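You operate a simulated robot arm through the tools that you are given. There is no shell and no other tool.

You are at the controls of a simulated robot arm. One attempt, no reset.

TASK
Put things in order on the table top next to the stand. At the end: the pink filter stands where the black float stood; the tall pink cap stands where the grey cloth stood; the grey cloth stands on top of the brown carton (marked "HOOKS"); the black float stands where the tall pink cap stood; whatever was shut is shut again. Leave all else as you found it, and nothing knocked over.

The check looks at the end state, three seconds after you hand in, the way a careful person would. Anything else that was tipped, shoved, dropped, spilled or broken makes it a failure. Lids that push on must go on centred and level and be pressed home; caps that screw on are set level and turned clockwise until they are tight. Flat cloth is picked up by pressing the open fingertips on it (5 to 10 N) and closing them slowly along it; thin cloth reads only 2 to 8 mm in the jaws.

THE ROBOT
A 6-joint arm with a two-finger parallel gripper, fixed in place. Base frame: the origin is at the foot of the arm, x ahead of it, y to its left, z up; the work surface is at about z = 0. Units: m, rad, N and s.
With the tool pointing down near the work surface it reaches from about 0.16 to 0.42 m from the base axis. Its first joint turns from -1.152 to 1.152 rad. Payload 1.57 kg.
The TCP is the grasp point between the finger pads, 0.03 m short of the fingertips. In the tool frame z runs along the fingers and y along their closing line. Largest opening 0.08 m; finger width 0.017, thickness 0.012; the body of the gripper, 0.04 by 0.082 m, starts 0.08 m behind the TCP.
Orientation is that of the tool frame in the base frame, as a unit quaternion [x, y, z, w]. With the fingers straight down and closing along the base's y, the tool's x points along the base's -x, its y along +y and its z along -z.

THE INTERFACE
- The arm moves only by the tool arm_command. Its arguments are lists of equal length, an entry for each row: "offset": the shift along the tool's x, y, z in units of 25 mm (1.0 is 25 mm), a list of three; "rotation": the turn, a rotation vector about the tool's x, y, z in units of 6 degrees (1.0 is 6 degrees), a list of three; "grip": the gripper command, from -1 (fully open) to 1 (shut), values between in proportion. In form: {"offset": [[tx, ty, tz], ...], "rotation": [[rx, ry, rz], ...], "grip": [grip, ...]}. A call has 1 to 20 rows; each row shifts and turns the commanded pose from where the row before left it, along the tool's axes as they then stand. A call with a number of a shift or a turn outside -1 to 1 is refused whole. Rows are played at 5 a second. More than 0.05 m and 0.15 rad between two rows, or a gripper value outside its range, and nothing of the call is played. Where a pose cannot be reached the arm comes as near as it can. A force on the tool above 40 N (or 10 N above the force at the start of the call, whichever is more), or a blocked arm, ends the call early, and 0.2 s more pass. Each finger travels about 0.153 m/s and halts on what it meets, pressing with about 27 N; the grip force reading is that of the motor and also rises with nothing between the fingers. The clock runs only during rows and for 0.2 s after the last one: add rows that do not move to give the fingers time. The reply holds the time, the measured pose of the TCP, the force on the tool along the base axes, the opening and the grip force, in the units named above and with some noise, with the torque about the TCP (base axes, N m) and any sound that the robot's microphone picked up.
- Cameras (640 x 400 px; columns grow to the right, rows downward): "scene" is fixed at [0.0482, -0.3286, 0.4178]; the picture's right is [0.82, -0.58, 0.00], its down [-0.36, -0.50, -0.79] and it looks along [0.45, 0.64, -0.62] (base axes); focal length 214 px, centre (320, 200). "wrist" rides on the gripper at [0.072, -0.007, -0.122] in the tool frame; the picture's right is [0.09, 1.00, 0.00], its down [-0.84, 0.08, -0.54] and it looks along [-0.54, 0.05, 0.84] (tool axes); focal length 238 px, centre (320, 200).
- capture(camera): a new picture of that camera. No time passes.
- pixel_to_xyz(camera, pixels): for up to 12 pixels [column, row] of the newest picture of that camera ("zoom" is the newest enlarged one), the place [x, y, z] in the base frame of the surface seen there, good to about 0.002 m. No time passes.
- zoom(camera, box): a new picture of the part [left, top, right, bottom] of that camera's present view, enlarged. No time passes.
- finish_job(): hands the job in; it is judged then, once.

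Unless the task says otherwise, let go and move clear before handing in.

The tools are called after ">>>" as name(argument=value, ...) on one line, values as JSON. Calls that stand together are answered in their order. arm_command: Moves the arm, as the interface text tells. Its arguments: {"type":"object","properties":{"offset":{"type":"array","items":{"type":"array","items":{"type":"number"}}},"rotation":{"type":"array","items":{"type":"array","items":{"type":"number"}}},"grip":{"type":"array","items":{"type":"number"}}},"required":["offset","rotation","grip"]} The other tools are called the same way: capture (camera) takes a picture; pixel_to_xyz (camera, pixels) gives the place of the surface under pixels of a picture; zoom (camera, box) takes an enlarged picture of a part of a camera's view; finish_job () hands the job in.

At the start:

```text
time_s: 0.0
position: [0.2274, -0.0297, 0.265]
orientation: [0.0, 1.0, -0.001, 0.0]
ft_force: [0.1, -0.6, 0.6]
moment: [0.0, -0.01, 0.02]
opening: 0.0799
gripper_force: 0.1
```

scene: 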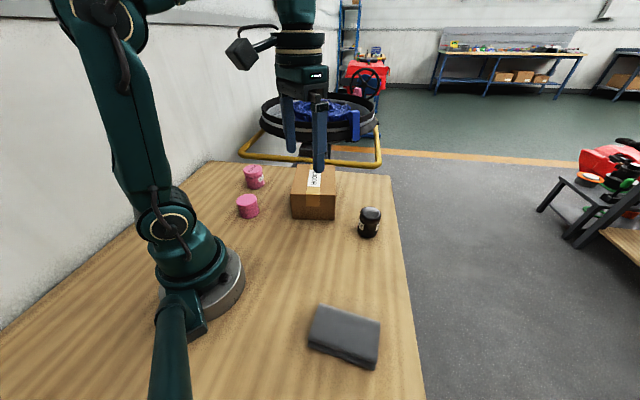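
wrist: 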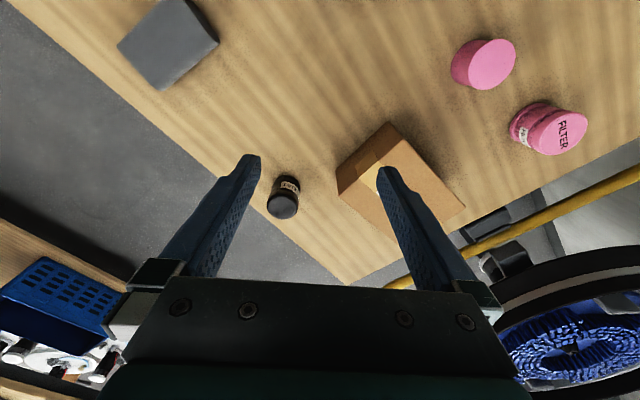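

The scene shows two pink items near (253,177) and (247,206), the carton at (313,193), the black float at (369,222) and the grey cloth at (345,335). I'll zoom in to identify each one before moving.

>>> zoom(camera="scene", box=[220, 150, 400, 260])

>>> zoom(camera="wrist", box=[420, 20, 620, 170])

>>> zoom(camera="scene", box=[290, 290, 400, 380])

>>> zoom(camera="wrist", box=[230, 100, 480, 260])

```text
3.56 times, centred on (310, 205) of scene
```

zoom: 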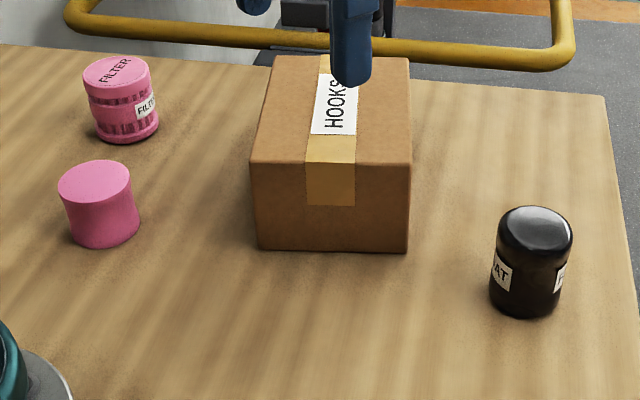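

```text
2.67 times, centred on (520, 95) of wrist
```

zoom: 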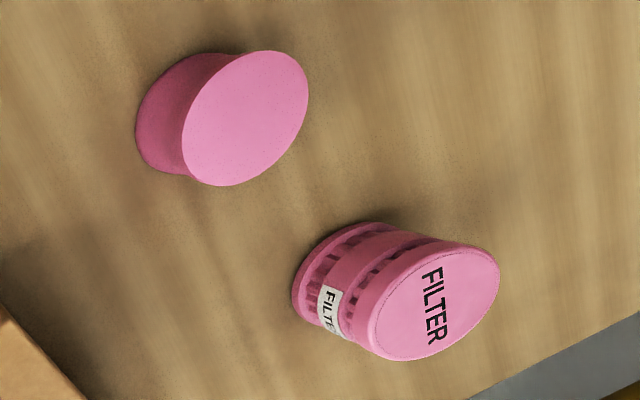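

```text
4.44 times, centred on (345, 335) of scene
```

zoom: 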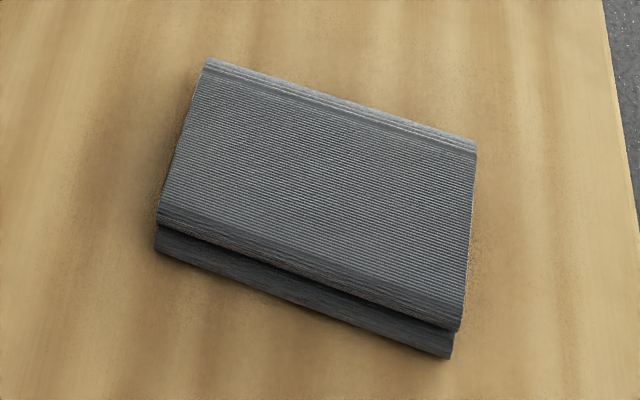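

```text
2.50 times, centred on (355, 180) of wrist
```

zoom: 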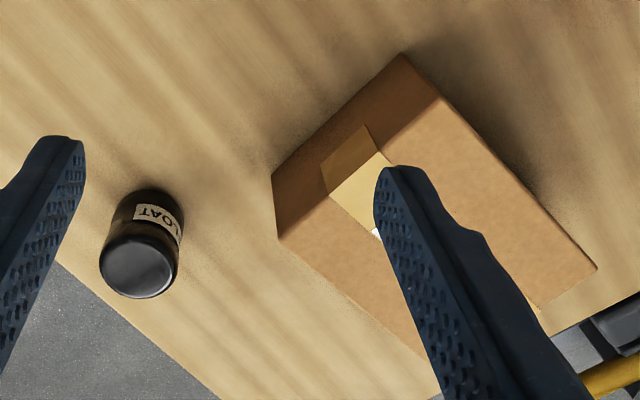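

The filter is at scene (253,177), the cap at (247,206), and the cloth is folded into a pad around (345,335). Now I'll measure where their surfaces are.

>>> pixel_to_xyz(camera="scene", pixels=[[252, 170], [254, 187], [247, 201], [248, 216], [370, 212], [366, 236], [321, 307], [379, 321], [316, 343], [372, 369], [347, 330], [345, 355]])

>>> pixel_to_xyz(camera="wrist", pixels=[[492, 64], [560, 132], [283, 205], [118, 47], [166, 3], [158, 88], [217, 42], [337, 178], [388, 122], [464, 208], [400, 170], [420, 190]])

>>> zoom(camera="wrist", box=[100, 0, 240, 100])

```text
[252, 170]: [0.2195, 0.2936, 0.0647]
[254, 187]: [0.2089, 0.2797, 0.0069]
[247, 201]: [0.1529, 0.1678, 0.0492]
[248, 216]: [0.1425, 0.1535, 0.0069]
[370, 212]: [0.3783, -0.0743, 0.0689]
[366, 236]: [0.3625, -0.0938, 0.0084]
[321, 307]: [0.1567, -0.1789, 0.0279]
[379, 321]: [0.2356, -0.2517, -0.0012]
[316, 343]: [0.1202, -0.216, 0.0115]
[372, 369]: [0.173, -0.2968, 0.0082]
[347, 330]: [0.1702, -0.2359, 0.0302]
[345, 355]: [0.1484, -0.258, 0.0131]
```

```text
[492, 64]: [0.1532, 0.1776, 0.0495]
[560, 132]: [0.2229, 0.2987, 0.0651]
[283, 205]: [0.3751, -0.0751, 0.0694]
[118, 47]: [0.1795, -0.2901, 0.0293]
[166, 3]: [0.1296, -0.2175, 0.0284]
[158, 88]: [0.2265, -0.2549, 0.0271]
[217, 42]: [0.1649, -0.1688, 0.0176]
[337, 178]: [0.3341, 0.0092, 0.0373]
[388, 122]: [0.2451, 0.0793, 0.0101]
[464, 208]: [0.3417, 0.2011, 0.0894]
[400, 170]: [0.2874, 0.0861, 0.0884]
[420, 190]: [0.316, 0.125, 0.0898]
```

```text
4.00 times, centred on (170, 50) of wrist
```

zoom: 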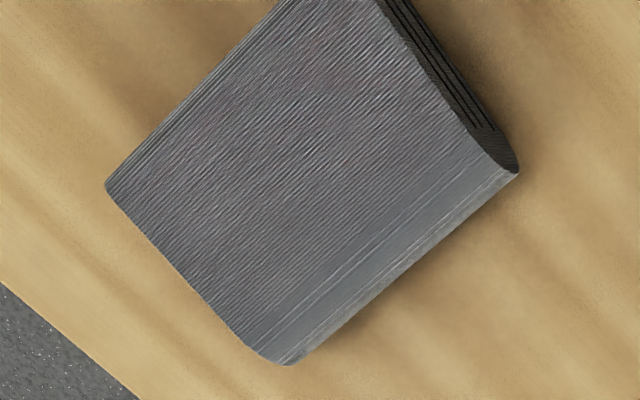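

The cloth pad is about 0.106 × 0.06 × 0.03 m and centred near (0.170, -0.231). The cap top is at z≈0.049, filter 0.065, float 0.069 and carton about 0.09. I'll measure the carton's corners and the objects' rims more closely.

>>> zoom(camera="scene", box=[280, 155, 345, 225])

>>> pixel_to_xyz(camera="scene", pixels=[[299, 167], [333, 167], [293, 193], [333, 193], [293, 215], [333, 218], [313, 180], [299, 190], [243, 172], [262, 168], [237, 200], [257, 201]])

>>> pixel_to_xyz(camera="wrist", pixels=[[475, 65], [513, 55], [498, 40], [483, 88], [543, 147], [585, 120], [555, 112], [572, 148], [269, 208], [298, 208], [284, 194], [283, 217]])

```text
5.71 times, centred on (312, 190) of scene
```

zoom: 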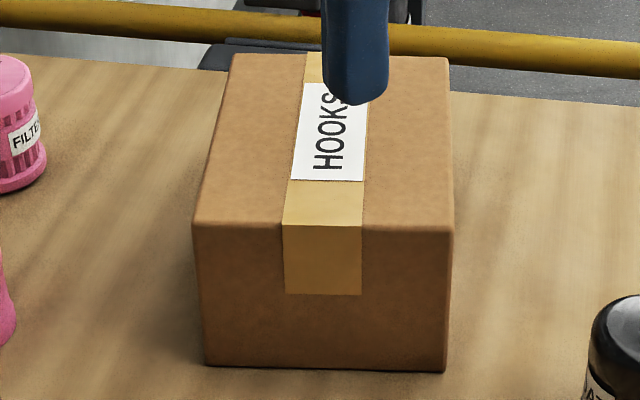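

```text
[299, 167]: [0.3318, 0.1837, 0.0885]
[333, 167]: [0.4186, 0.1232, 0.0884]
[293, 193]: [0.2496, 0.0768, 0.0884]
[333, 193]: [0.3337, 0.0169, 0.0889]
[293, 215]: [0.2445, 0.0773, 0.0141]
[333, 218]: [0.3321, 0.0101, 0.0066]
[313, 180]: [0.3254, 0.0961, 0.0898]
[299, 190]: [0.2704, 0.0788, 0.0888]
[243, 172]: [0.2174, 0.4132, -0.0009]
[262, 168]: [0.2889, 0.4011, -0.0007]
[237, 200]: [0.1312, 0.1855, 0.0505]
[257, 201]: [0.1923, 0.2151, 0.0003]
```

```text
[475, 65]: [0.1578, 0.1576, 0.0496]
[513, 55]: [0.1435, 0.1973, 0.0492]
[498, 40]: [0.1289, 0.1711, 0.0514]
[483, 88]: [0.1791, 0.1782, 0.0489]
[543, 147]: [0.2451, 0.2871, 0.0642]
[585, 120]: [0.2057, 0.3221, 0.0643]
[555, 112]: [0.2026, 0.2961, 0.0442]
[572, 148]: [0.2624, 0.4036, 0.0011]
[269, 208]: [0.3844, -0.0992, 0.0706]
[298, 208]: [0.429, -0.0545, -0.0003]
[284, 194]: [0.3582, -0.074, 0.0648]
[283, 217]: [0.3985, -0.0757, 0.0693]
```

The carton's top is about 0.11 × 0.14 m, centred near (0.334, 0.100) at z=0.089, with its long side along (0.62, 0.785). I'll move above the cloth and turn about 53° so the fingers close across its short side.

>>> arm_command(offset=[[0.255, -0.895, 0.2], [0.255, -0.895, 0.2], [0.255, -0.895, 0.2], [0.255, -0.895, 0.2], [0.255, -0.895, 0.2], [0.255, -0.895, 0.2], [0.255, -0.895, 0.2], [0.255, -0.895, 0.2], [0.256, -0.892, 0.2], [0, 0, 0], [0, 0, 0], [0, 0, 0], [0, 0, 0], [0, 0, 0], [0, 0, 0], [0, 0, 0], [0, 0, 0], [0, 0, 0], [0, 0, 0]], rotation=[[0, 0, 0], [0, 0, 0], [0, 0, 0], [0, 0, 0], [0, 0, 0], [0, 0, 0], [0, 0, 0], [0, 0, 0], [0, 0, 0], [0, 0, 0.981], [0, 0, 0.981], [0, 0, 0.981], [0, 0, 0.981], [0, 0, 0.981], [0, 0, 0.981], [0, 0, 0.981], [0, 0, 0.981], [0, 0, 0.981], [0, 0, 0]], grip=[-1, -1, -1, -1, -1, -1, -1, -1, -1, -1, -1, -1, -1, -1, -1, -1, -1, -1, -1])

>>> capture(camera="wrist")

>>> capture(camera="scene")

```text
time_s: 4.0
position: [0.1694, -0.2314, 0.2201]
orientation: [0.447, 0.895, 0.0, 0.0]
ft_force: [0.6, -0.9, -0.5]
moment: [0.0, -0.01, -0.01]
opening: 0.0799
gripper_force: 0.1
```

```text
taken
```

wrist: 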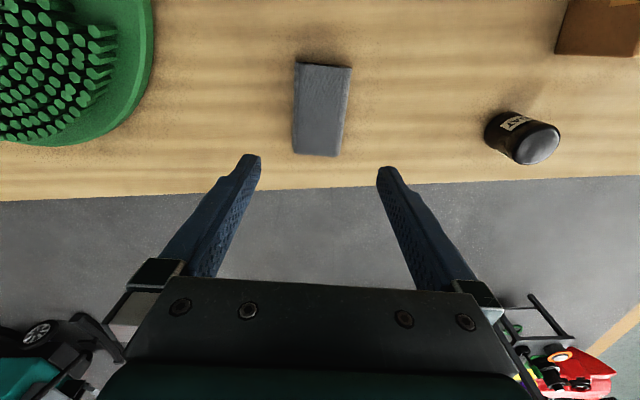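

```text
taken
```

scene: 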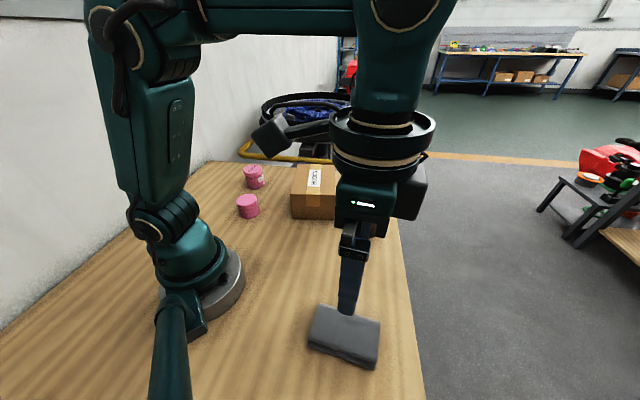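

The cloth now lies square in the wrist view, spanning (294–351, 62–157). A green brush I hadn't seen is at the left edge (0–150, 0–145). I'll measure the cloth's corners and how near and tall the brush is.

>>> pixel_to_xyz(camera="wrist", pixels=[[297, 65], [349, 69], [295, 152], [340, 154], [321, 110], [298, 110], [342, 110], [145, 40], [110, 40], [60, 120], [80, 60], [321, 90]])

>>> zoom(camera="wrist", box=[250, 40, 390, 180])

>>> zoom(camera="wrist", box=[0, 0, 200, 160])

```text
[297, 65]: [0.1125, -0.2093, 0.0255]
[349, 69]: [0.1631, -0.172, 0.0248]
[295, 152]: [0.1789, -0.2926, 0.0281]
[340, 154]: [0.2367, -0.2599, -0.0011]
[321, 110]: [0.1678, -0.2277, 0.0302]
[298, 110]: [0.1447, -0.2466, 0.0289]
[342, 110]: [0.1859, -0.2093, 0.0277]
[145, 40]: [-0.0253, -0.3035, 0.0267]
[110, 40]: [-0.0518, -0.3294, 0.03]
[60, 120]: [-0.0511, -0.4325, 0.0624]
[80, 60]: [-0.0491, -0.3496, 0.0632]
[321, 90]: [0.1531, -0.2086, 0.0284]
```

```text
2.86 times, centred on (320, 110) of wrist
```

zoom: 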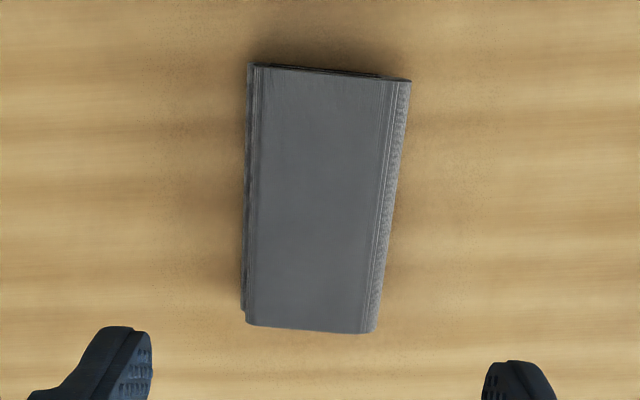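

```text
2.50 times, centred on (100, 80) of wrist
```

zoom: 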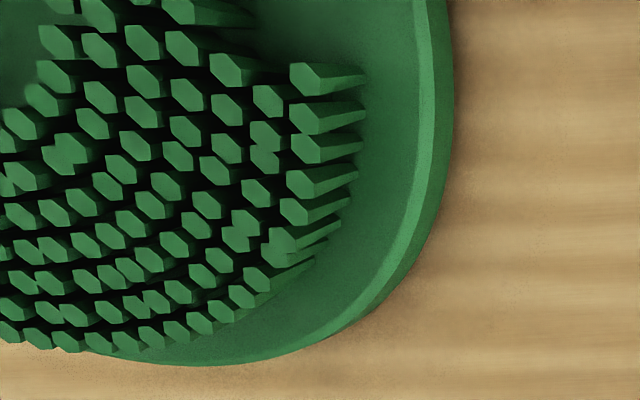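

The cloth's centre works out to (0.170, -0.232), its short side to about 0.064 m and its turn to about 52.5°, which matches the tool. The brush stays at x < -0.02, well clear, so I'll go straight down to just above the table.

>>> arm_command(offset=[[0, 0, 0.9], [0, 0, 0.9], [0, 0, 0.9], [0, 0, 0.9], [0, 0, 0.9], [0, 0, 0.9], [0, 0, 0.7], [0, 0, 0.5], [0, 0, 0.4], [0, 0, 0.3], [0, 0, 0]], rotation=[[0, 0, 0], [0, 0, 0], [0, 0, 0], [0, 0, 0], [0, 0, 0], [0, 0, 0], [0, 0, 0], [0, 0, 0], [0, 0, 0], [0, 0, 0], [0, 0, 0]], grip=[-1, -1, -1, -1, -1, -1, -1, -1, -1, -1, -1])

>>> capture(camera="wrist")

>>> zoom(camera="scene", box=[270, 270, 430, 390])

```text
time_s: 6.4
position: [0.1703, -0.2307, 0.038]
orientation: [0.447, 0.895, 0.0, 0.0]
ft_force: [0.2, -0.6, 0.4]
moment: [-0.03, -0.03, -0.05]
opening: 0.0801
gripper_force: 0.1
```

```text
taken
```

wrist: 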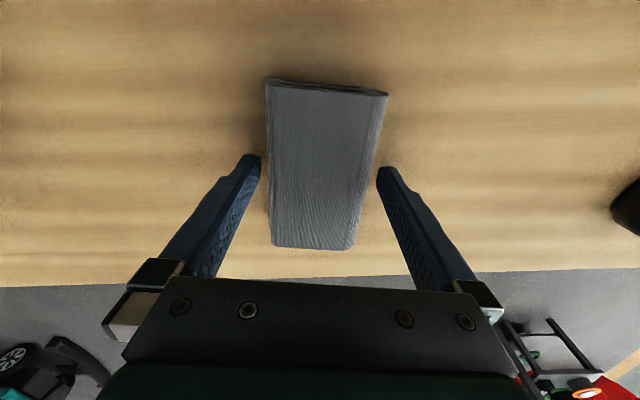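

```text
3.33 times, centred on (350, 330) of scene
```

zoom: 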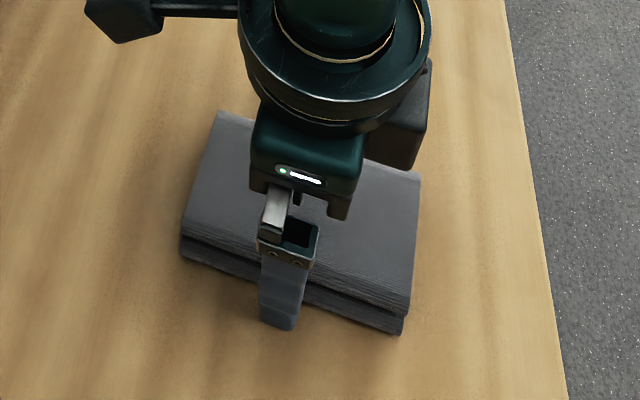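

The fingers straddle the cloth, with its edges at about columns 269 and 372 between the finger pads at 261 and 378. I'll lower 3 mm and close slowly in small steps.

>>> arm_command(offset=[[0, 0, 0.12], [0, 0, 0], [0, 0, 0], [0, 0, 0], [0, 0, 0], [0, 0, 0], [0, 0, 0], [0, 0, 0], [0, 0, 0]], rotation=[[0, 0, 0], [0, 0, 0], [0, 0, 0], [0, 0, 0], [0, 0, 0], [0, 0, 0], [0, 0, 0], [0, 0, 0], [0, 0, 0]], grip=[-1, -0.9, -0.8, -0.7, -0.65, -0.6, -0.55, -0.5, -0.5])

>>> capture(camera="wrist")

```text
time_s: 8.4
position: [0.1706, -0.2321, 0.0357]
orientation: [0.446, 0.895, 0.0, 0.0]
ft_force: [-0.1, -0.4, -0.1]
moment: [0.01, -0.02, 0.01]
opening: 0.0688
gripper_force: 27.1
```

```text
taken
```

wrist: 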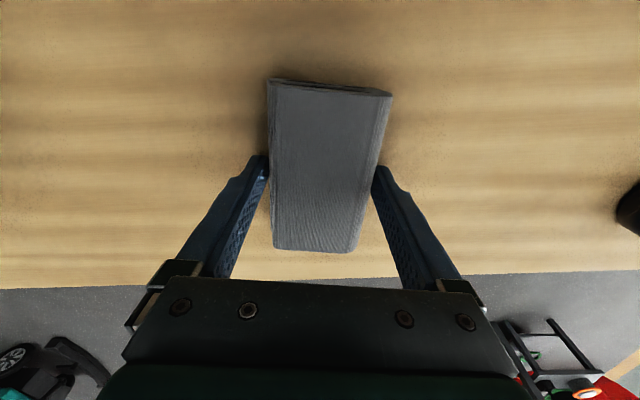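

The opening has stopped at 0.0688 m with a 27 N grip, so the cloth is held and behaves fairly stiffly. I'll lift slowly and check it comes along.

>>> arm_command(offset=[[0, 0, 0], [0, 0, -0.2], [0, 0, -0.3], [0, 0, -0.5], [0, 0, -0.6], [0, 0, 0]], rotation=[[0, 0, 0], [0, 0, 0], [0, 0, 0], [0, 0, 0], [0, 0, 0], [0, 0, 0]], grip=[-0.3, -0.3, -0.3, -0.3, -0.3, -0.3])

>>> capture(camera="wrist")

>>> zoom(camera="scene", box=[270, 270, 430, 390])

```text
time_s: 9.8
position: [0.1705, -0.2322, 0.0748]
orientation: [0.446, 0.895, 0.0, 0.001]
ft_force: [-0.7, -0.2, 0.1]
moment: [-0.01, -0.01, 0.03]
opening: 0.0689
gripper_force: 27.1
```

```text
taken
```

wrist: 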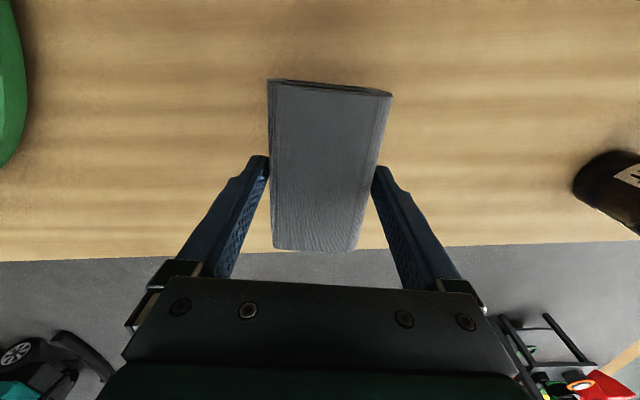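

```text
3.33 times, centred on (350, 330) of scene
```

zoom: 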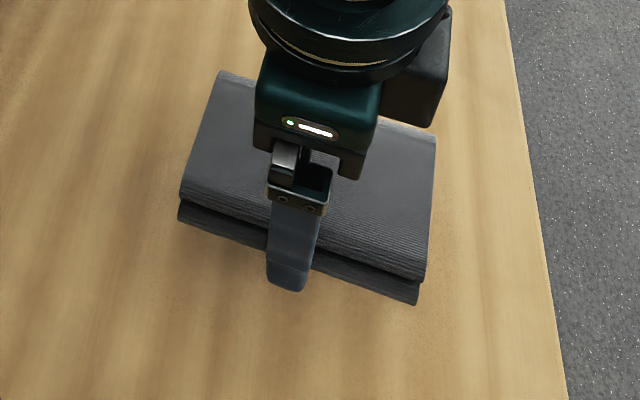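

The cloth lifted cleanly and flat, with its underside about 0.036 m below the TCP. Re-projecting the carton's corners gives a top of about 0.157 × 0.118 m centred at (0.334, 0.103). Next I'll raise to z≈0.22 and turn back to zero yaw.

>>> arm_command(offset=[[0, 0, -0.8], [0, 0, -0.85], [0, 0, -0.85], [0, 0, -0.85], [0, 0, -0.85], [0, 0, -0.85], [0, 0, -0.75], [0, 0, 0], [0, 0, 0], [0, 0, 0], [0, 0, 0], [0, 0, 0], [0, 0, 0], [0, 0, 0], [0, 0, 0], [0, 0, 0], [0, 0, 0]], rotation=[[0, 0, 0], [0, 0, 0], [0, 0, 0], [0, 0, 0], [0, 0, 0], [0, 0, 0], [0, 0, 0], [0, 0, -0.98], [0, 0, -0.98], [0, 0, -0.98], [0, 0, -0.98], [0, 0, -0.98], [0, 0, -0.98], [0, 0, -0.98], [0, 0, -0.98], [0, 0, -0.98], [0, 0, 0]], grip=[-0.3, -0.3, -0.3, -0.3, -0.3, -0.3, -0.3, -0.3, -0.3, -0.3, -0.3, -0.3, -0.3, -0.3, -0.3, -0.3, -0.3])

```text
time_s: 13.4
position: [0.1697, -0.2318, 0.2193]
orientation: [-0.001, 1.0, 0.0, 0.0]
ft_force: [0.2, -0.5, -0.7]
moment: [0.01, 0.02, -0.02]
opening: 0.0689
gripper_force: 27.3
```

The yaw is back to zero at (0.170, -0.232, 0.219) and the cloth is still gripped at 0.0689 m. I'll carry it over to the carton's centre.

>>> arm_command(offset=[[-0.469, 0.956, 0], [-0.469, 0.956, 0], [-0.469, 0.956, 0], [-0.469, 0.956, 0], [-0.469, 0.956, 0], [-0.469, 0.956, 0], [-0.469, 0.956, 0], [-0.469, 0.956, 0], [-0.469, 0.956, 0], [-0.469, 0.956, 0], [-0.469, 0.956, 0], [-0.469, 0.956, 0], [-0.469, 0.956, 0], [-0.469, 0.956, 0], [0, 0, 0]], rotation=[[0, 0, 0], [0, 0, 0], [0, 0, 0], [0, 0, 0], [0, 0, 0], [0, 0, 0], [0, 0, 0], [0, 0, 0], [0, 0, 0], [0, 0, 0], [0, 0, 0], [0, 0, 0], [0, 0, 0], [0, 0, 0], [0, 0, 0]], grip=[-0.3, -0.3, -0.3, -0.3, -0.3, -0.3, -0.3, -0.3, -0.3, -0.3, -0.3, -0.3, -0.3, -0.3, -0.3])

>>> arm_command(offset=[[0, 0, 0], [0, 0, 0], [0, 0, 0], [0, 0, 0], [0, 0, 0], [0, 0, 0], [0, 0, 0], [0, 0, 0], [0, 0, 0], [0, 0, 0]], rotation=[[0, 0, -0.98], [0, 0, -0.98], [0, 0, -0.98], [0, 0, -0.98], [0, 0, -0.98], [0, 0, -0.98], [0, 0, -0.98], [0, 0, -0.98], [0, 0, -0.98], [0, 0, 0]], grip=[-0.3, -0.3, -0.3, -0.3, -0.3, -0.3, -0.3, -0.3, -0.3, -0.3])

>>> capture(camera="wrist")

>>> capture(camera="scene")

```text
time_s: 16.6
position: [0.3342, 0.1033, 0.2196]
orientation: [0.0, 1.0, 0.0, -0.001]
ft_force: [-0.6, 0.0, -1.3]
moment: [-0.03, 0.05, -0.02]
opening: 0.0687
gripper_force: 27.2
```

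```text
time_s: 18.8
position: [0.3349, 0.1038, 0.2197]
orientation: [-0.446, 0.895, 0.0, 0.0]
ft_force: [0.4, -0.1, -1.3]
moment: [0.02, 0.0, 0.04]
opening: 0.069
gripper_force: 27.4
```

```text
taken
```

wrist: 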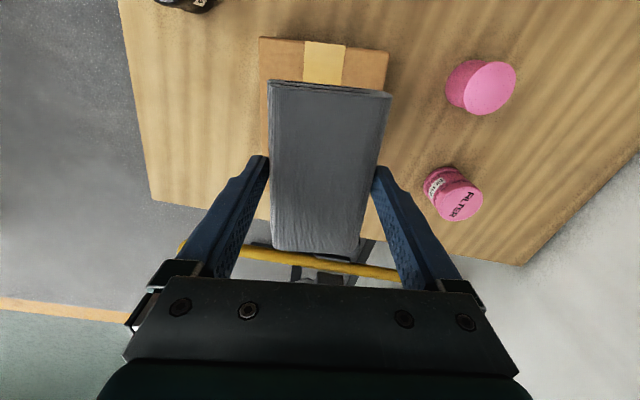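

```text
taken
```

scene: 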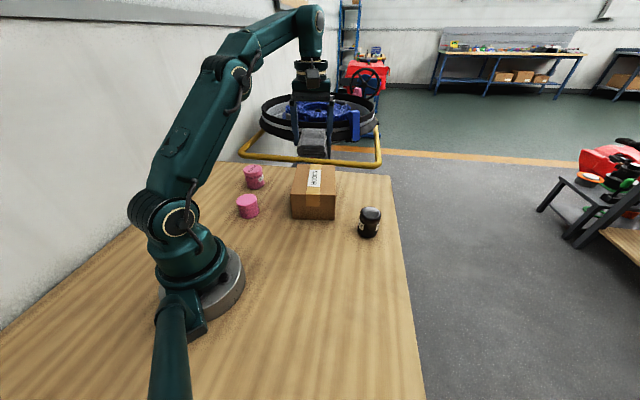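

The cloth's near edge (268,80)–(390,94) runs parallel to the carton's edge (260,38)–(388,52), so the alignment is good. I'll check the visible carton corners before I go down.

>>> pixel_to_xyz(camera="wrist", pixels=[[262, 42], [385, 56], [264, 120], [264, 80], [384, 75], [325, 60], [272, 85], [386, 97], [275, 240], [354, 250], [320, 160]])

>>> zoom(camera="wrist", box=[230, 20, 430, 270])

>>> zoom(camera="scene", box=[270, 50, 400, 230])

>>> pixel_to_xyz(camera="scene", pixels=[[297, 167], [334, 167], [291, 194], [334, 194], [297, 172], [334, 180]])

```text
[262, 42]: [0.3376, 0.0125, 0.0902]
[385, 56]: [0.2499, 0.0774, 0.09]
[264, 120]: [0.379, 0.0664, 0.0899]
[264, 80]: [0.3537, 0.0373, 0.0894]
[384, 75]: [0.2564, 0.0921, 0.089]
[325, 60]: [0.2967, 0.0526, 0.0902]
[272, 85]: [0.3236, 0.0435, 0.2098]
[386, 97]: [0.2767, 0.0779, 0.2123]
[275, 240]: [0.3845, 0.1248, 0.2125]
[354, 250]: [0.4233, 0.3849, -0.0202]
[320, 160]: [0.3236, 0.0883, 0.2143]
```

```text
1.60 times, centred on (330, 145) of wrist
```

zoom: 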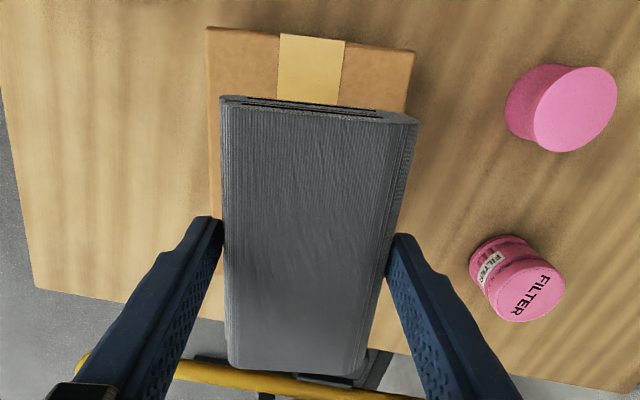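

```text
2.22 times, centred on (335, 140) of scene
```

zoom: 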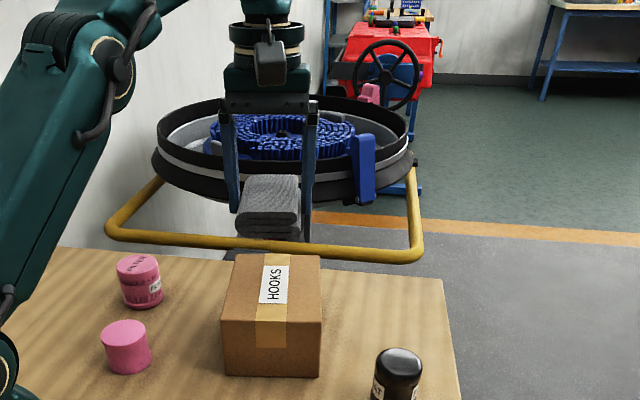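

```text
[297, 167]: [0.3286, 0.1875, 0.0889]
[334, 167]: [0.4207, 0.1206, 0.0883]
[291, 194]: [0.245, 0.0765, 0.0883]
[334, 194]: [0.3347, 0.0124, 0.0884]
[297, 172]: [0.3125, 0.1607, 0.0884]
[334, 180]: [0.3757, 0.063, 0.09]
```

The carton's centre comes out near (0.334, 0.101) with its top at z≈0.0895, and the cloth sits within a few millimetres above it. I'll lower to just above contact, at TCP z≈0.129.

>>> arm_command(offset=[[0, 0, 0.8], [0, 0, 0.8], [0, 0, 0.8], [0, 0, 0.7], [0, 0, 0.53], [0, 0, 0], [0, 0, 0]], rotation=[[0, 0, 0], [0, 0, 0], [0, 0, 0], [0, 0, 0], [0, 0, 0], [0, 0, 0], [0, 0, 0]], grip=[-0.3, -0.3, -0.3, -0.3, -0.3, -0.3, -0.3])

>>> zoom(camera="scene", box=[270, 120, 370, 230])

>>> capture(camera="wrist")

```text
time_s: 20.4
position: [0.3339, 0.1049, 0.1297]
orientation: [-0.445, 0.895, 0.0, -0.001]
ft_force: [0.1, 0.3, -0.2]
moment: [0.01, 0.0, 0.0]
opening: 0.069
gripper_force: 26.9
```

```text
3.64 times, centred on (320, 175) of scene
```

zoom: 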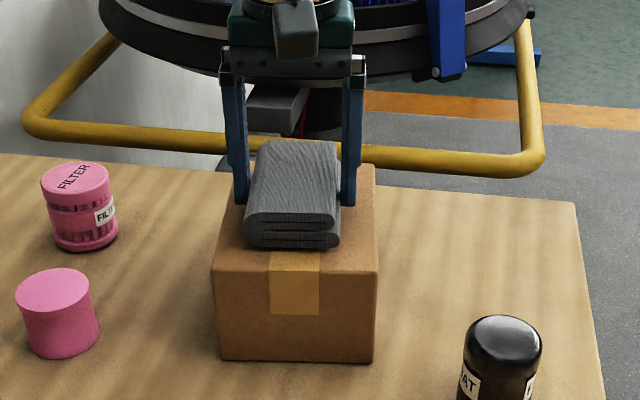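

```text
taken
```

wrist: 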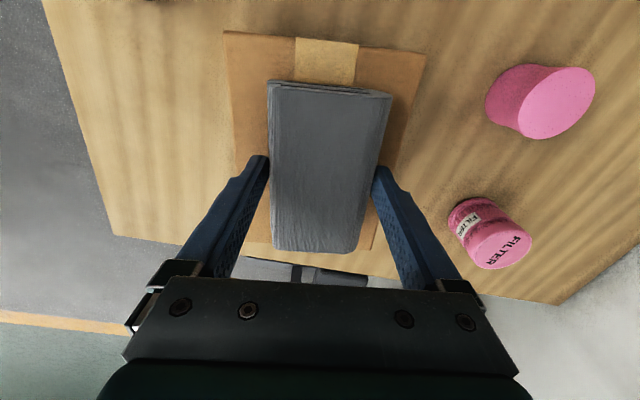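

The cloth hovers a few millimetres above the carton top, centred in the wrist view. I'll lower it in 1 mm steps until it touches.

>>> arm_command(offset=[[0, 0, 0.05], [0, 0, 0.04], [0, 0, 0.03], [0, 0, 0]], rotation=[[0, 0, 0], [0, 0, 0], [0, 0, 0], [0, 0, 0]], grip=[-0.3, -0.3, -0.3, -0.3])

```text
time_s: 21.4
position: [0.334, 0.1023, 0.1262]
orientation: [-0.445, 0.895, 0.0, 0.0]
ft_force: [-0.1, 0.7, -0.5]
moment: [-0.01, 0.0, 0.02]
opening: 0.069
gripper_force: 27.2
```

There's no contact force yet at z=0.126, so I'll take another millimetre.

>>> arm_command(offset=[[0, 0, 0.03], [0, 0, 0.03], [0, 0, 0]], rotation=[[0, 0, 0], [0, 0, 0], [0, 0, 0]], grip=[-0.3, -0.3, -0.3])

>>> zoom(camera="scene", box=[280, 150, 350, 220])

```text
time_s: 22.2
position: [0.3344, 0.1025, 0.1237]
orientation: [-0.445, 0.895, 0.0, 0.001]
ft_force: [-2.0, -2.8, 8.8]
moment: [0.09, 0.06, 0.01]
opening: 0.0691
gripper_force: 27.6
```

```text
5.71 times, centred on (315, 185) of scene
```

zoom: 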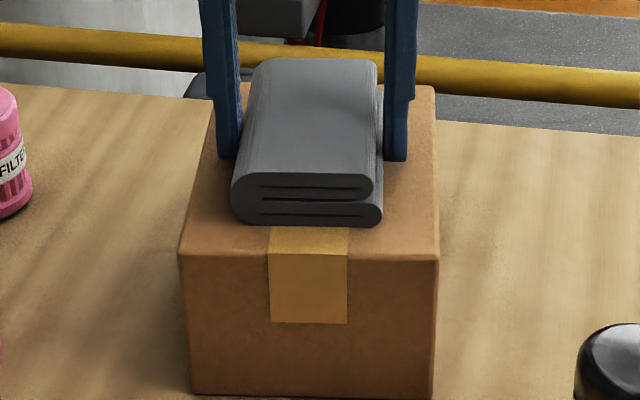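

The force reads 8.8 N, so the cloth is resting on the carton. I'll ease up half a millimetre, open the fingers slowly and lift clear.

>>> arm_command(offset=[[0, 0, -0.02], [0, 0, 0], [0, 0, 0], [0, 0, 0], [0, 0, 0]], rotation=[[0, 0, 0], [0, 0, 0], [0, 0, 0], [0, 0, 0], [0, 0, 0]], grip=[-0.5, -0.8, -0.9, -1, -1])

>>> capture(camera="wrist")

>>> zoom(camera="scene", box=[280, 150, 350, 220])

```text
time_s: 23.4
position: [0.3336, 0.1023, 0.1263]
orientation: [-0.445, 0.895, -0.001, 0.001]
ft_force: [-0.1, -0.2, -0.1]
moment: [0.03, 0.03, -0.05]
opening: 0.08
gripper_force: 0.0
```

```text
taken
```

wrist: 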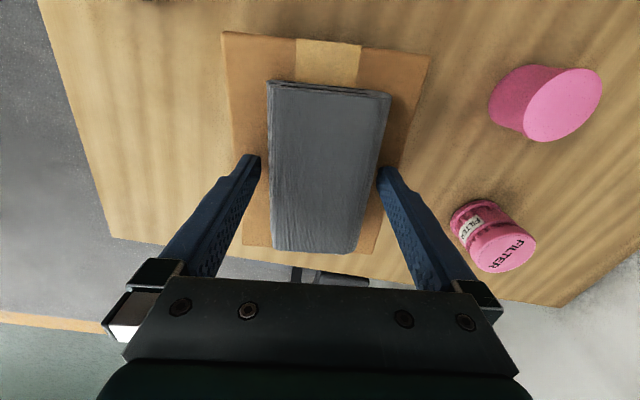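

```text
5.71 times, centred on (315, 185) of scene
```

zoom: 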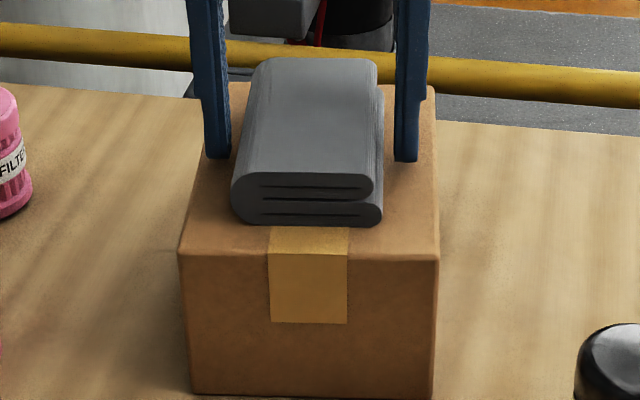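

The cloth is released and sits flat and centred on the carton. I'll rise straight up, then move over to the tall pink cap with the same yaw.

>>> arm_command(offset=[[0, 0, -0.4], [0, 0, -0.8], [0, 0, -0.8], [0, 0, -0.8], [0, 0, -0.8], [0.248, 0.945, 0], [0.248, 0.945, 0], [0.248, 0.945, 0], [0.248, 0.945, 0], [0.248, 0.945, 0], [0.248, 0.945, 0], [0.248, 0.945, 0], [0.248, 0.945, 0], [0, 0, 0]], rotation=[[0, 0, 0], [0, 0, 0], [0, 0, 0], [0, 0, 0], [0, 0, 0], [0, 0, 0], [0, 0, 0], [0, 0, 0], [0, 0, 0], [0, 0, 0], [0, 0, 0], [0, 0, 0], [0, 0, 0], [0, 0, 0]], grip=[-1, -1, -1, -1, -1, -1, -1, -1, -1, -1, -1, -1, -1, -1])

>>> capture(camera="wrist")

>>> capture(camera="scene")

```text
time_s: 26.4
position: [0.1534, 0.178, 0.2168]
orientation: [-0.445, 0.896, 0.0, 0.001]
ft_force: [0.4, 0.0, 0.0]
moment: [0.0, 0.03, -0.01]
opening: 0.0802
gripper_force: 0.1
```

```text
taken
```

wrist: 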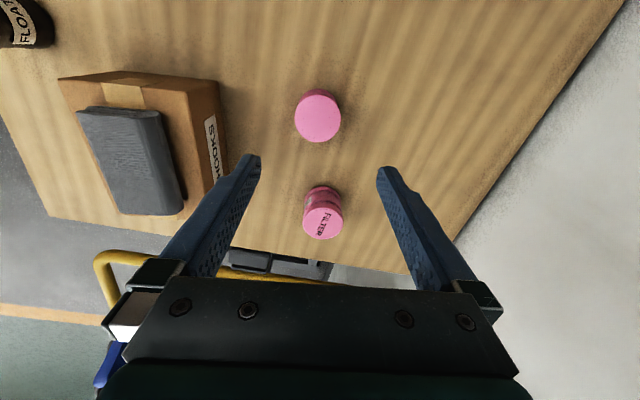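

```text
taken
```

scene: 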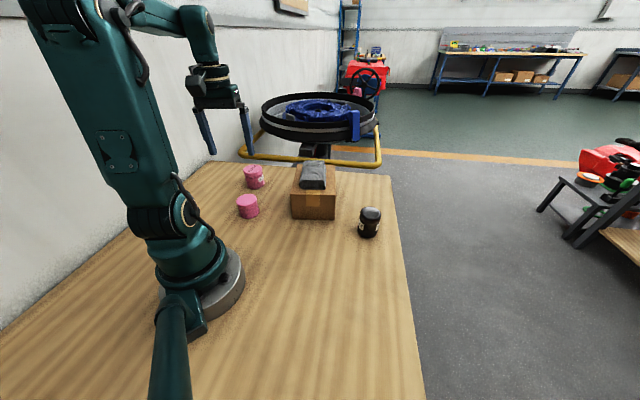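

The cap is at wrist (318,116) between the finger lines, with the filter beyond it at (322,215). I'll get exact rim points for the cap, filter and wall edge.

>>> pixel_to_xyz(camera="wrist", pixels=[[318, 116], [297, 118], [339, 116], [318, 94], [318, 138], [318, 141], [323, 222], [305, 222], [341, 220], [324, 236], [323, 205], [130, 160]])

>>> zoom(camera="wrist", box=[270, 70, 380, 260])

```text
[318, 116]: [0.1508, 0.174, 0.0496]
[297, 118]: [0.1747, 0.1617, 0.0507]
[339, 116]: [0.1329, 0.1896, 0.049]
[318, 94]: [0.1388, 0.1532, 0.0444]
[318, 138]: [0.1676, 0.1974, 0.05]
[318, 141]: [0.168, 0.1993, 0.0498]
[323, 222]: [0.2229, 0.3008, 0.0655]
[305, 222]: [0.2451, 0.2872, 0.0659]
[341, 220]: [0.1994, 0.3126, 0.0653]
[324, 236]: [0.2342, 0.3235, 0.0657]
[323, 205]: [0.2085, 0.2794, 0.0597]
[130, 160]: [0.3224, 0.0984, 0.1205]
```

```text
2.11 times, centred on (325, 165) of wrist
```

zoom: 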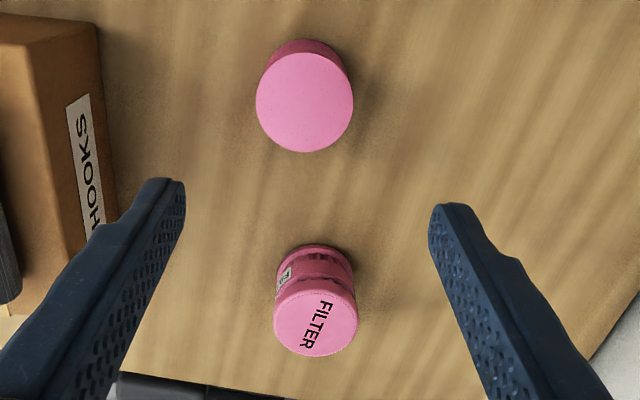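

The cap's rim gives a centre of (0.1535, 0.176) and a diameter of about 0.052 m. The filter's centre is (0.222, 0.300). I'll nudge 2 mm to centre on the cap and descend around it.

>>> arm_command(offset=[[0.06, -0.05, 0.9], [0, 0, 0.9], [0, 0, 0.9], [0, 0, 0.9], [0, 0, 0.9], [0, 0, 0.9], [0, 0, 0.8], [0, 0, 0.6], [0, 0, 0.45], [0, 0, 0]], rotation=[[0, 0, 0], [0, 0, 0], [0, 0, 0], [0, 0, 0], [0, 0, 0], [0, 0, 0], [0, 0, 0], [0, 0, 0], [0, 0, 0], [0, 0, 0]], grip=[-1, -1, -1, -1, -1, -1, -1, -1, -1, -1])

>>> capture(camera="wrist")

>>> zoom(camera="scene", box=[180, 140, 320, 240])

```text
time_s: 28.6
position: [0.1545, 0.1748, 0.0342]
orientation: [-0.446, 0.895, 0.0, 0.0]
ft_force: [0.2, -0.7, 0.7]
moment: [0.0, 0.01, 0.02]
opening: 0.0801
gripper_force: 0.0
```

```text
taken
```

wrist: 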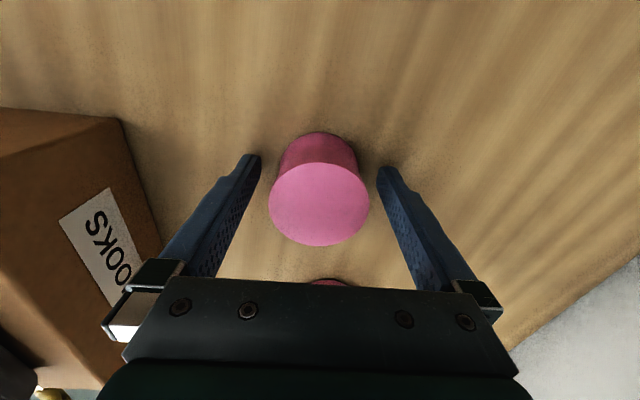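

```text
4.00 times, centred on (250, 190) of scene
```

zoom: 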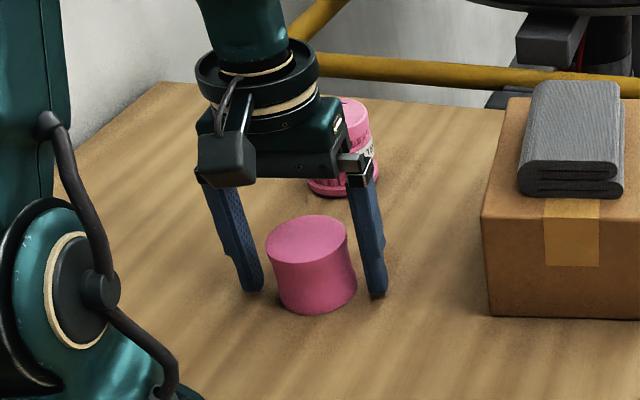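

The cap sits centred between the fingers, its top centre at (319,203) where I'd expect it. I'll close slowly onto it.

>>> arm_command(offset=[[0, 0, 0], [0, 0, 0], [0, 0, 0], [0, 0, 0], [0, 0, 0], [0, 0, 0], [0, 0, 0], [0, 0, 0]], rotation=[[0, 0, 0], [0, 0, 0], [0, 0, 0], [0, 0, 0], [0, 0, 0], [0, 0, 0], [0, 0, 0], [0, 0, 0]], grip=[-0.7, -0.5, -0.4, -0.3, -0.2, -0.1, 0, 0])

>>> zoom(camera="scene", box=[180, 140, 320, 240])

>>> capture(camera="wrist")

```text
time_s: 30.4
position: [0.1548, 0.1753, 0.0342]
orientation: [-0.445, 0.895, 0.0, -0.001]
ft_force: [-0.6, 0.0, 0.3]
moment: [0.0, 0.02, 0.02]
opening: 0.0543
gripper_force: 26.7
```

```text
4.00 times, centred on (250, 190) of scene
```

zoom: 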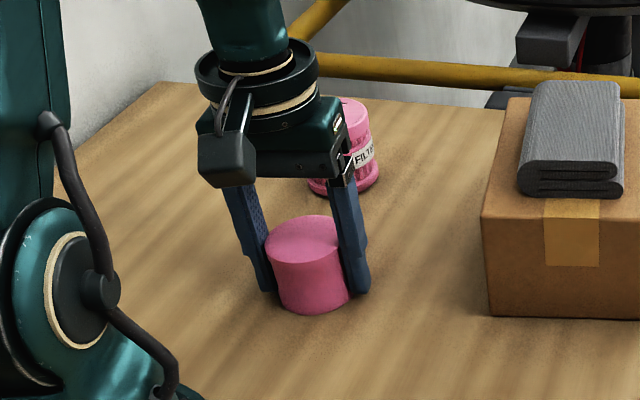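

```text
taken
```

wrist: 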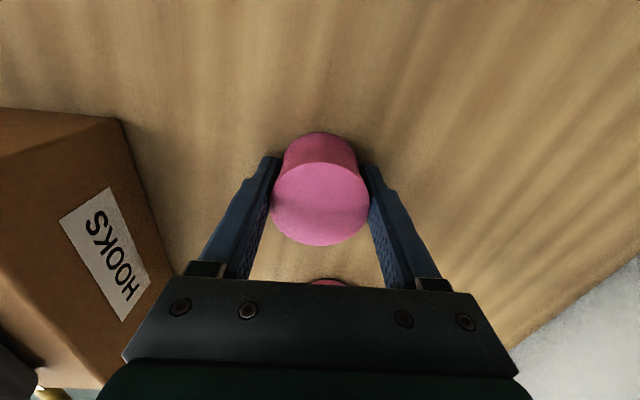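

The cap is held at 0.0543 m with 26.7 N. I'll lift slowly and check that only the cap comes up and nothing is hidden beneath it.

>>> arm_command(offset=[[0, 0, -0.2], [0, 0, -0.3], [0, 0, -0.6], [0, 0, -0.8], [0, 0, 0]], rotation=[[0, 0, 0], [0, 0, 0], [0, 0, 0], [0, 0, 0], [0, 0, 0]], grip=[0, 0, 0, 0, 0])

>>> zoom(camera="scene", box=[180, 120, 320, 240])

>>> capture(camera="wrist")

```text
time_s: 31.6
position: [0.1532, 0.1753, 0.0815]
orientation: [-0.445, 0.895, 0.0, 0.0]
ft_force: [-0.3, 0.2, -1.2]
moment: [-0.01, -0.01, 0.01]
opening: 0.0541
gripper_force: 27.3
```

```text
3.33 times, centred on (250, 180) of scene
```

zoom: 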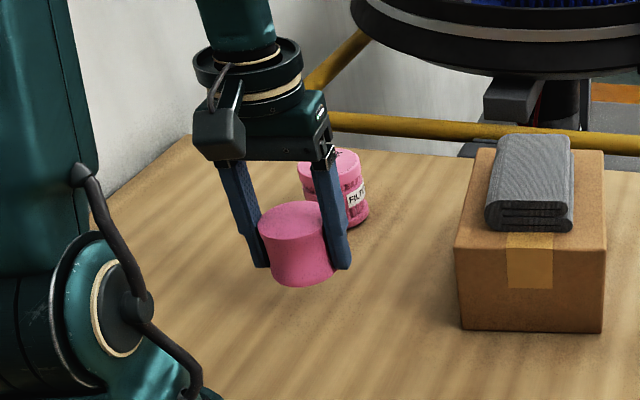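

```text
taken
```

wrist: 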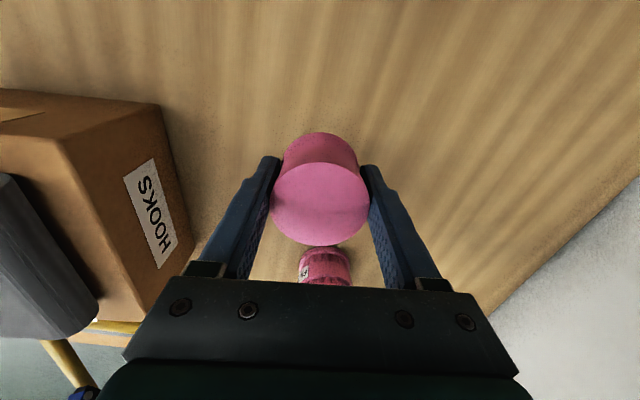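

The cap came up cleanly with bare table beneath. I'll raise to about z=0.21 and turn the yaw back to zero for the transfer.

>>> arm_command(offset=[[0, 0, -0.85], [0, 0, -0.85], [0, 0, -0.85], [0, 0, -0.85], [0, 0, -0.85], [0, 0, -0.85], [0, 0, 0], [0, 0, 0], [0, 0, 0], [0, 0, 0], [0, 0, 0], [0, 0, 0], [0, 0, 0], [0, 0, 0], [0, 0, 0], [0, 0, 0]], rotation=[[0, 0, 0], [0, 0, 0], [0, 0, 0], [0, 0, 0], [0, 0, 0], [0, 0, 0], [0, 0, 0.98], [0, 0, 0.98], [0, 0, 0.98], [0, 0, 0.98], [0, 0, 0.98], [0, 0, 0.98], [0, 0, 0.98], [0, 0, 0.98], [0, 0, 0.98], [0, 0, 0]], grip=[0, 0, 0, 0, 0, 0, 0, 0, 0, 0, 0, 0, 0, 0, 0, 0])

>>> arm_command(offset=[[-0.5825, -0.8775, 0], [-0.5825, -0.8775, 0], [-0.5825, -0.8775, 0], [-0.5825, -0.8775, 0], [-0.5825, -0.8775, 0], [-0.5825, -0.8775, 0], [-0.5825, -0.8775, 0], [-0.5825, -0.8775, 0], [0.4, -0.928, 0], [0.4, -0.928, 0], [0.4, -0.928, 0], [0.4, -0.928, 0], [0.4, -0.928, 0], [0.4, -0.928, 0], [0.4, -0.928, 0], [0.4, -0.928, 0], [0.4, -0.928, 0], [0.4, -0.928, 0], [0, 0, 0]], rotation=[[0, 0, 0], [0, 0, 0], [0, 0, 0], [0, 0, 0], [0, 0, 0], [0, 0, 0], [0, 0, 0], [0, 0, 0], [0, 0, 0], [0, 0, 0], [0, 0, 0], [0, 0, 0], [0, 0, 0], [0, 0, 0], [0, 0, 0], [0, 0, 0], [0, 0, 0], [0, 0, 0], [0, 0, 0]], grip=[0, 0, 0, 0, 0, 0, 0, 0, 0, 0, 0, 0, 0, 0, 0, 0, 0, 0, 0])

>>> capture(camera="wrist")

>>> capture(camera="scene")

```text
time_s: 35.0
position: [0.1537, 0.1757, 0.2089]
orientation: [0.001, 1.0, 0.0, 0.0]
ft_force: [-0.8, 0.2, -0.8]
moment: [0.05, -0.02, 0.0]
opening: 0.0541
gripper_force: 26.9
```

```text
time_s: 39.0
position: [0.1708, -0.2318, 0.2086]
orientation: [0.0, 1.0, 0.001, 0.0]
ft_force: [-0.5, -0.6, -0.2]
moment: [0.0, -0.02, 0.0]
opening: 0.0541
gripper_force: 27.0
```

```text
taken
```

wrist: 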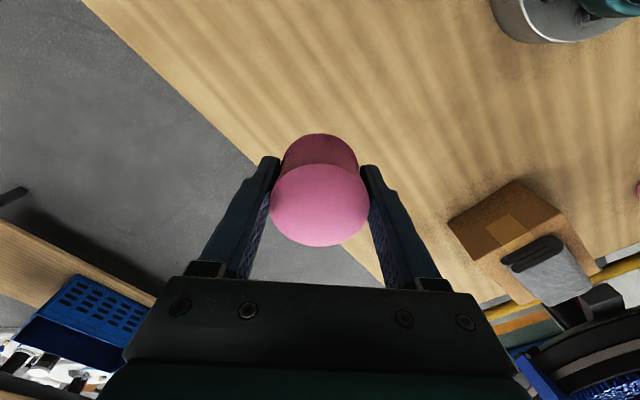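

```text
taken
```

scene: 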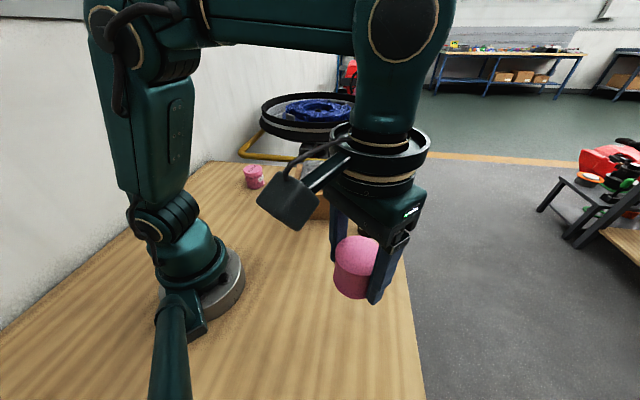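

The cap is now at (0.171, -0.232), directly above where the cloth was. I'll descend to just above contact.

>>> arm_command(offset=[[0.02, 0, 0.9], [0, 0, 0.9], [0, 0, 0.9], [0, 0, 0.9], [0, 0, 0.9], [0, 0, 0.8], [0, 0, 0.7], [0, 0, 0.5], [0, 0, 0.38], [0, 0, 0]], rotation=[[0, 0, 0], [0, 0, 0], [0, 0, 0], [0, 0, 0], [0, 0, 0], [0, 0, 0], [0, 0, 0], [0, 0, 0], [0, 0, 0], [0, 0, 0]], grip=[0, 0, 0, 0, 0, 0, 0, 0, 0, 0])

>>> arm_command(offset=[[0, 0, 0.04], [0, 0, 0.03], [0, 0, 0]], rotation=[[0, 0, 0], [0, 0, 0], [0, 0, 0]], grip=[0, 0, 0])

>>> zoom(camera="scene", box=[280, 260, 420, 390])

```text
time_s: 41.2
position: [0.169, -0.2338, 0.0375]
orientation: [-0.001, 1.0, 0.0, 0.0]
ft_force: [-0.1, -0.3, -0.4]
moment: [-0.02, 0.02, 0.0]
opening: 0.0541
gripper_force: 27.3
```

```text
time_s: 42.0
position: [0.1694, -0.231, 0.0351]
orientation: [-0.001, 1.0, 0.001, -0.001]
ft_force: [0.0, 0.0, 0.0]
moment: [0.02, 0.01, 0.02]
opening: 0.0541
gripper_force: 27.3
```

```text
3.08 times, centred on (350, 325) of scene
```

zoom: 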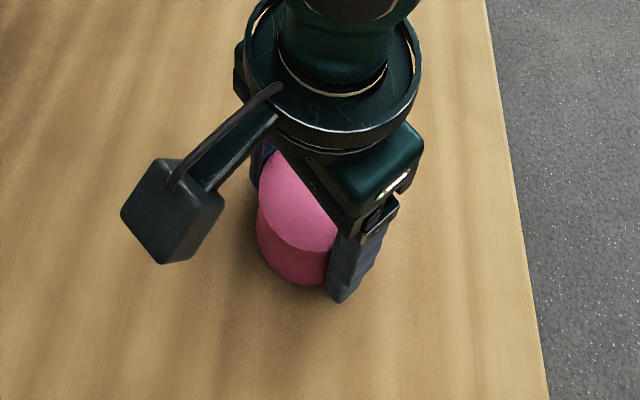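

No contact force yet at z=0.0351, where the grasp height was 0.0342. I'll lower in tiny steps until it touches.

>>> arm_command(offset=[[0, 0, 0.03], [0, 0, 0.02], [0, 0, 0]], rotation=[[0, 0, 0], [0, 0, 0], [0, 0, 0]], grip=[0, 0, 0])

```text
time_s: 42.8
position: [0.1698, -0.2317, 0.0347]
orientation: [0.0, 1.0, 0.0, -0.001]
ft_force: [0.3, 0.3, -0.2]
moment: [0.03, -0.04, -0.02]
opening: 0.0544
gripper_force: 27.1
```

>>> arm_command(offset=[[0, 0, 0.025], [0, 0, 0.025], [0, 0, 0]], rotation=[[0, 0, 0], [0, 0, 0], [0, 0, 0]], grip=[0, 0, 0])

```text
time_s: 43.6
position: [0.1688, -0.233, 0.0336]
orientation: [0.0, 1.0, -0.001, 0.0]
ft_force: [-7.3, 7.4, 36.1]
moment: [0.38, -0.09, 0.02]
opening: 0.0541
gripper_force: 27.0
```

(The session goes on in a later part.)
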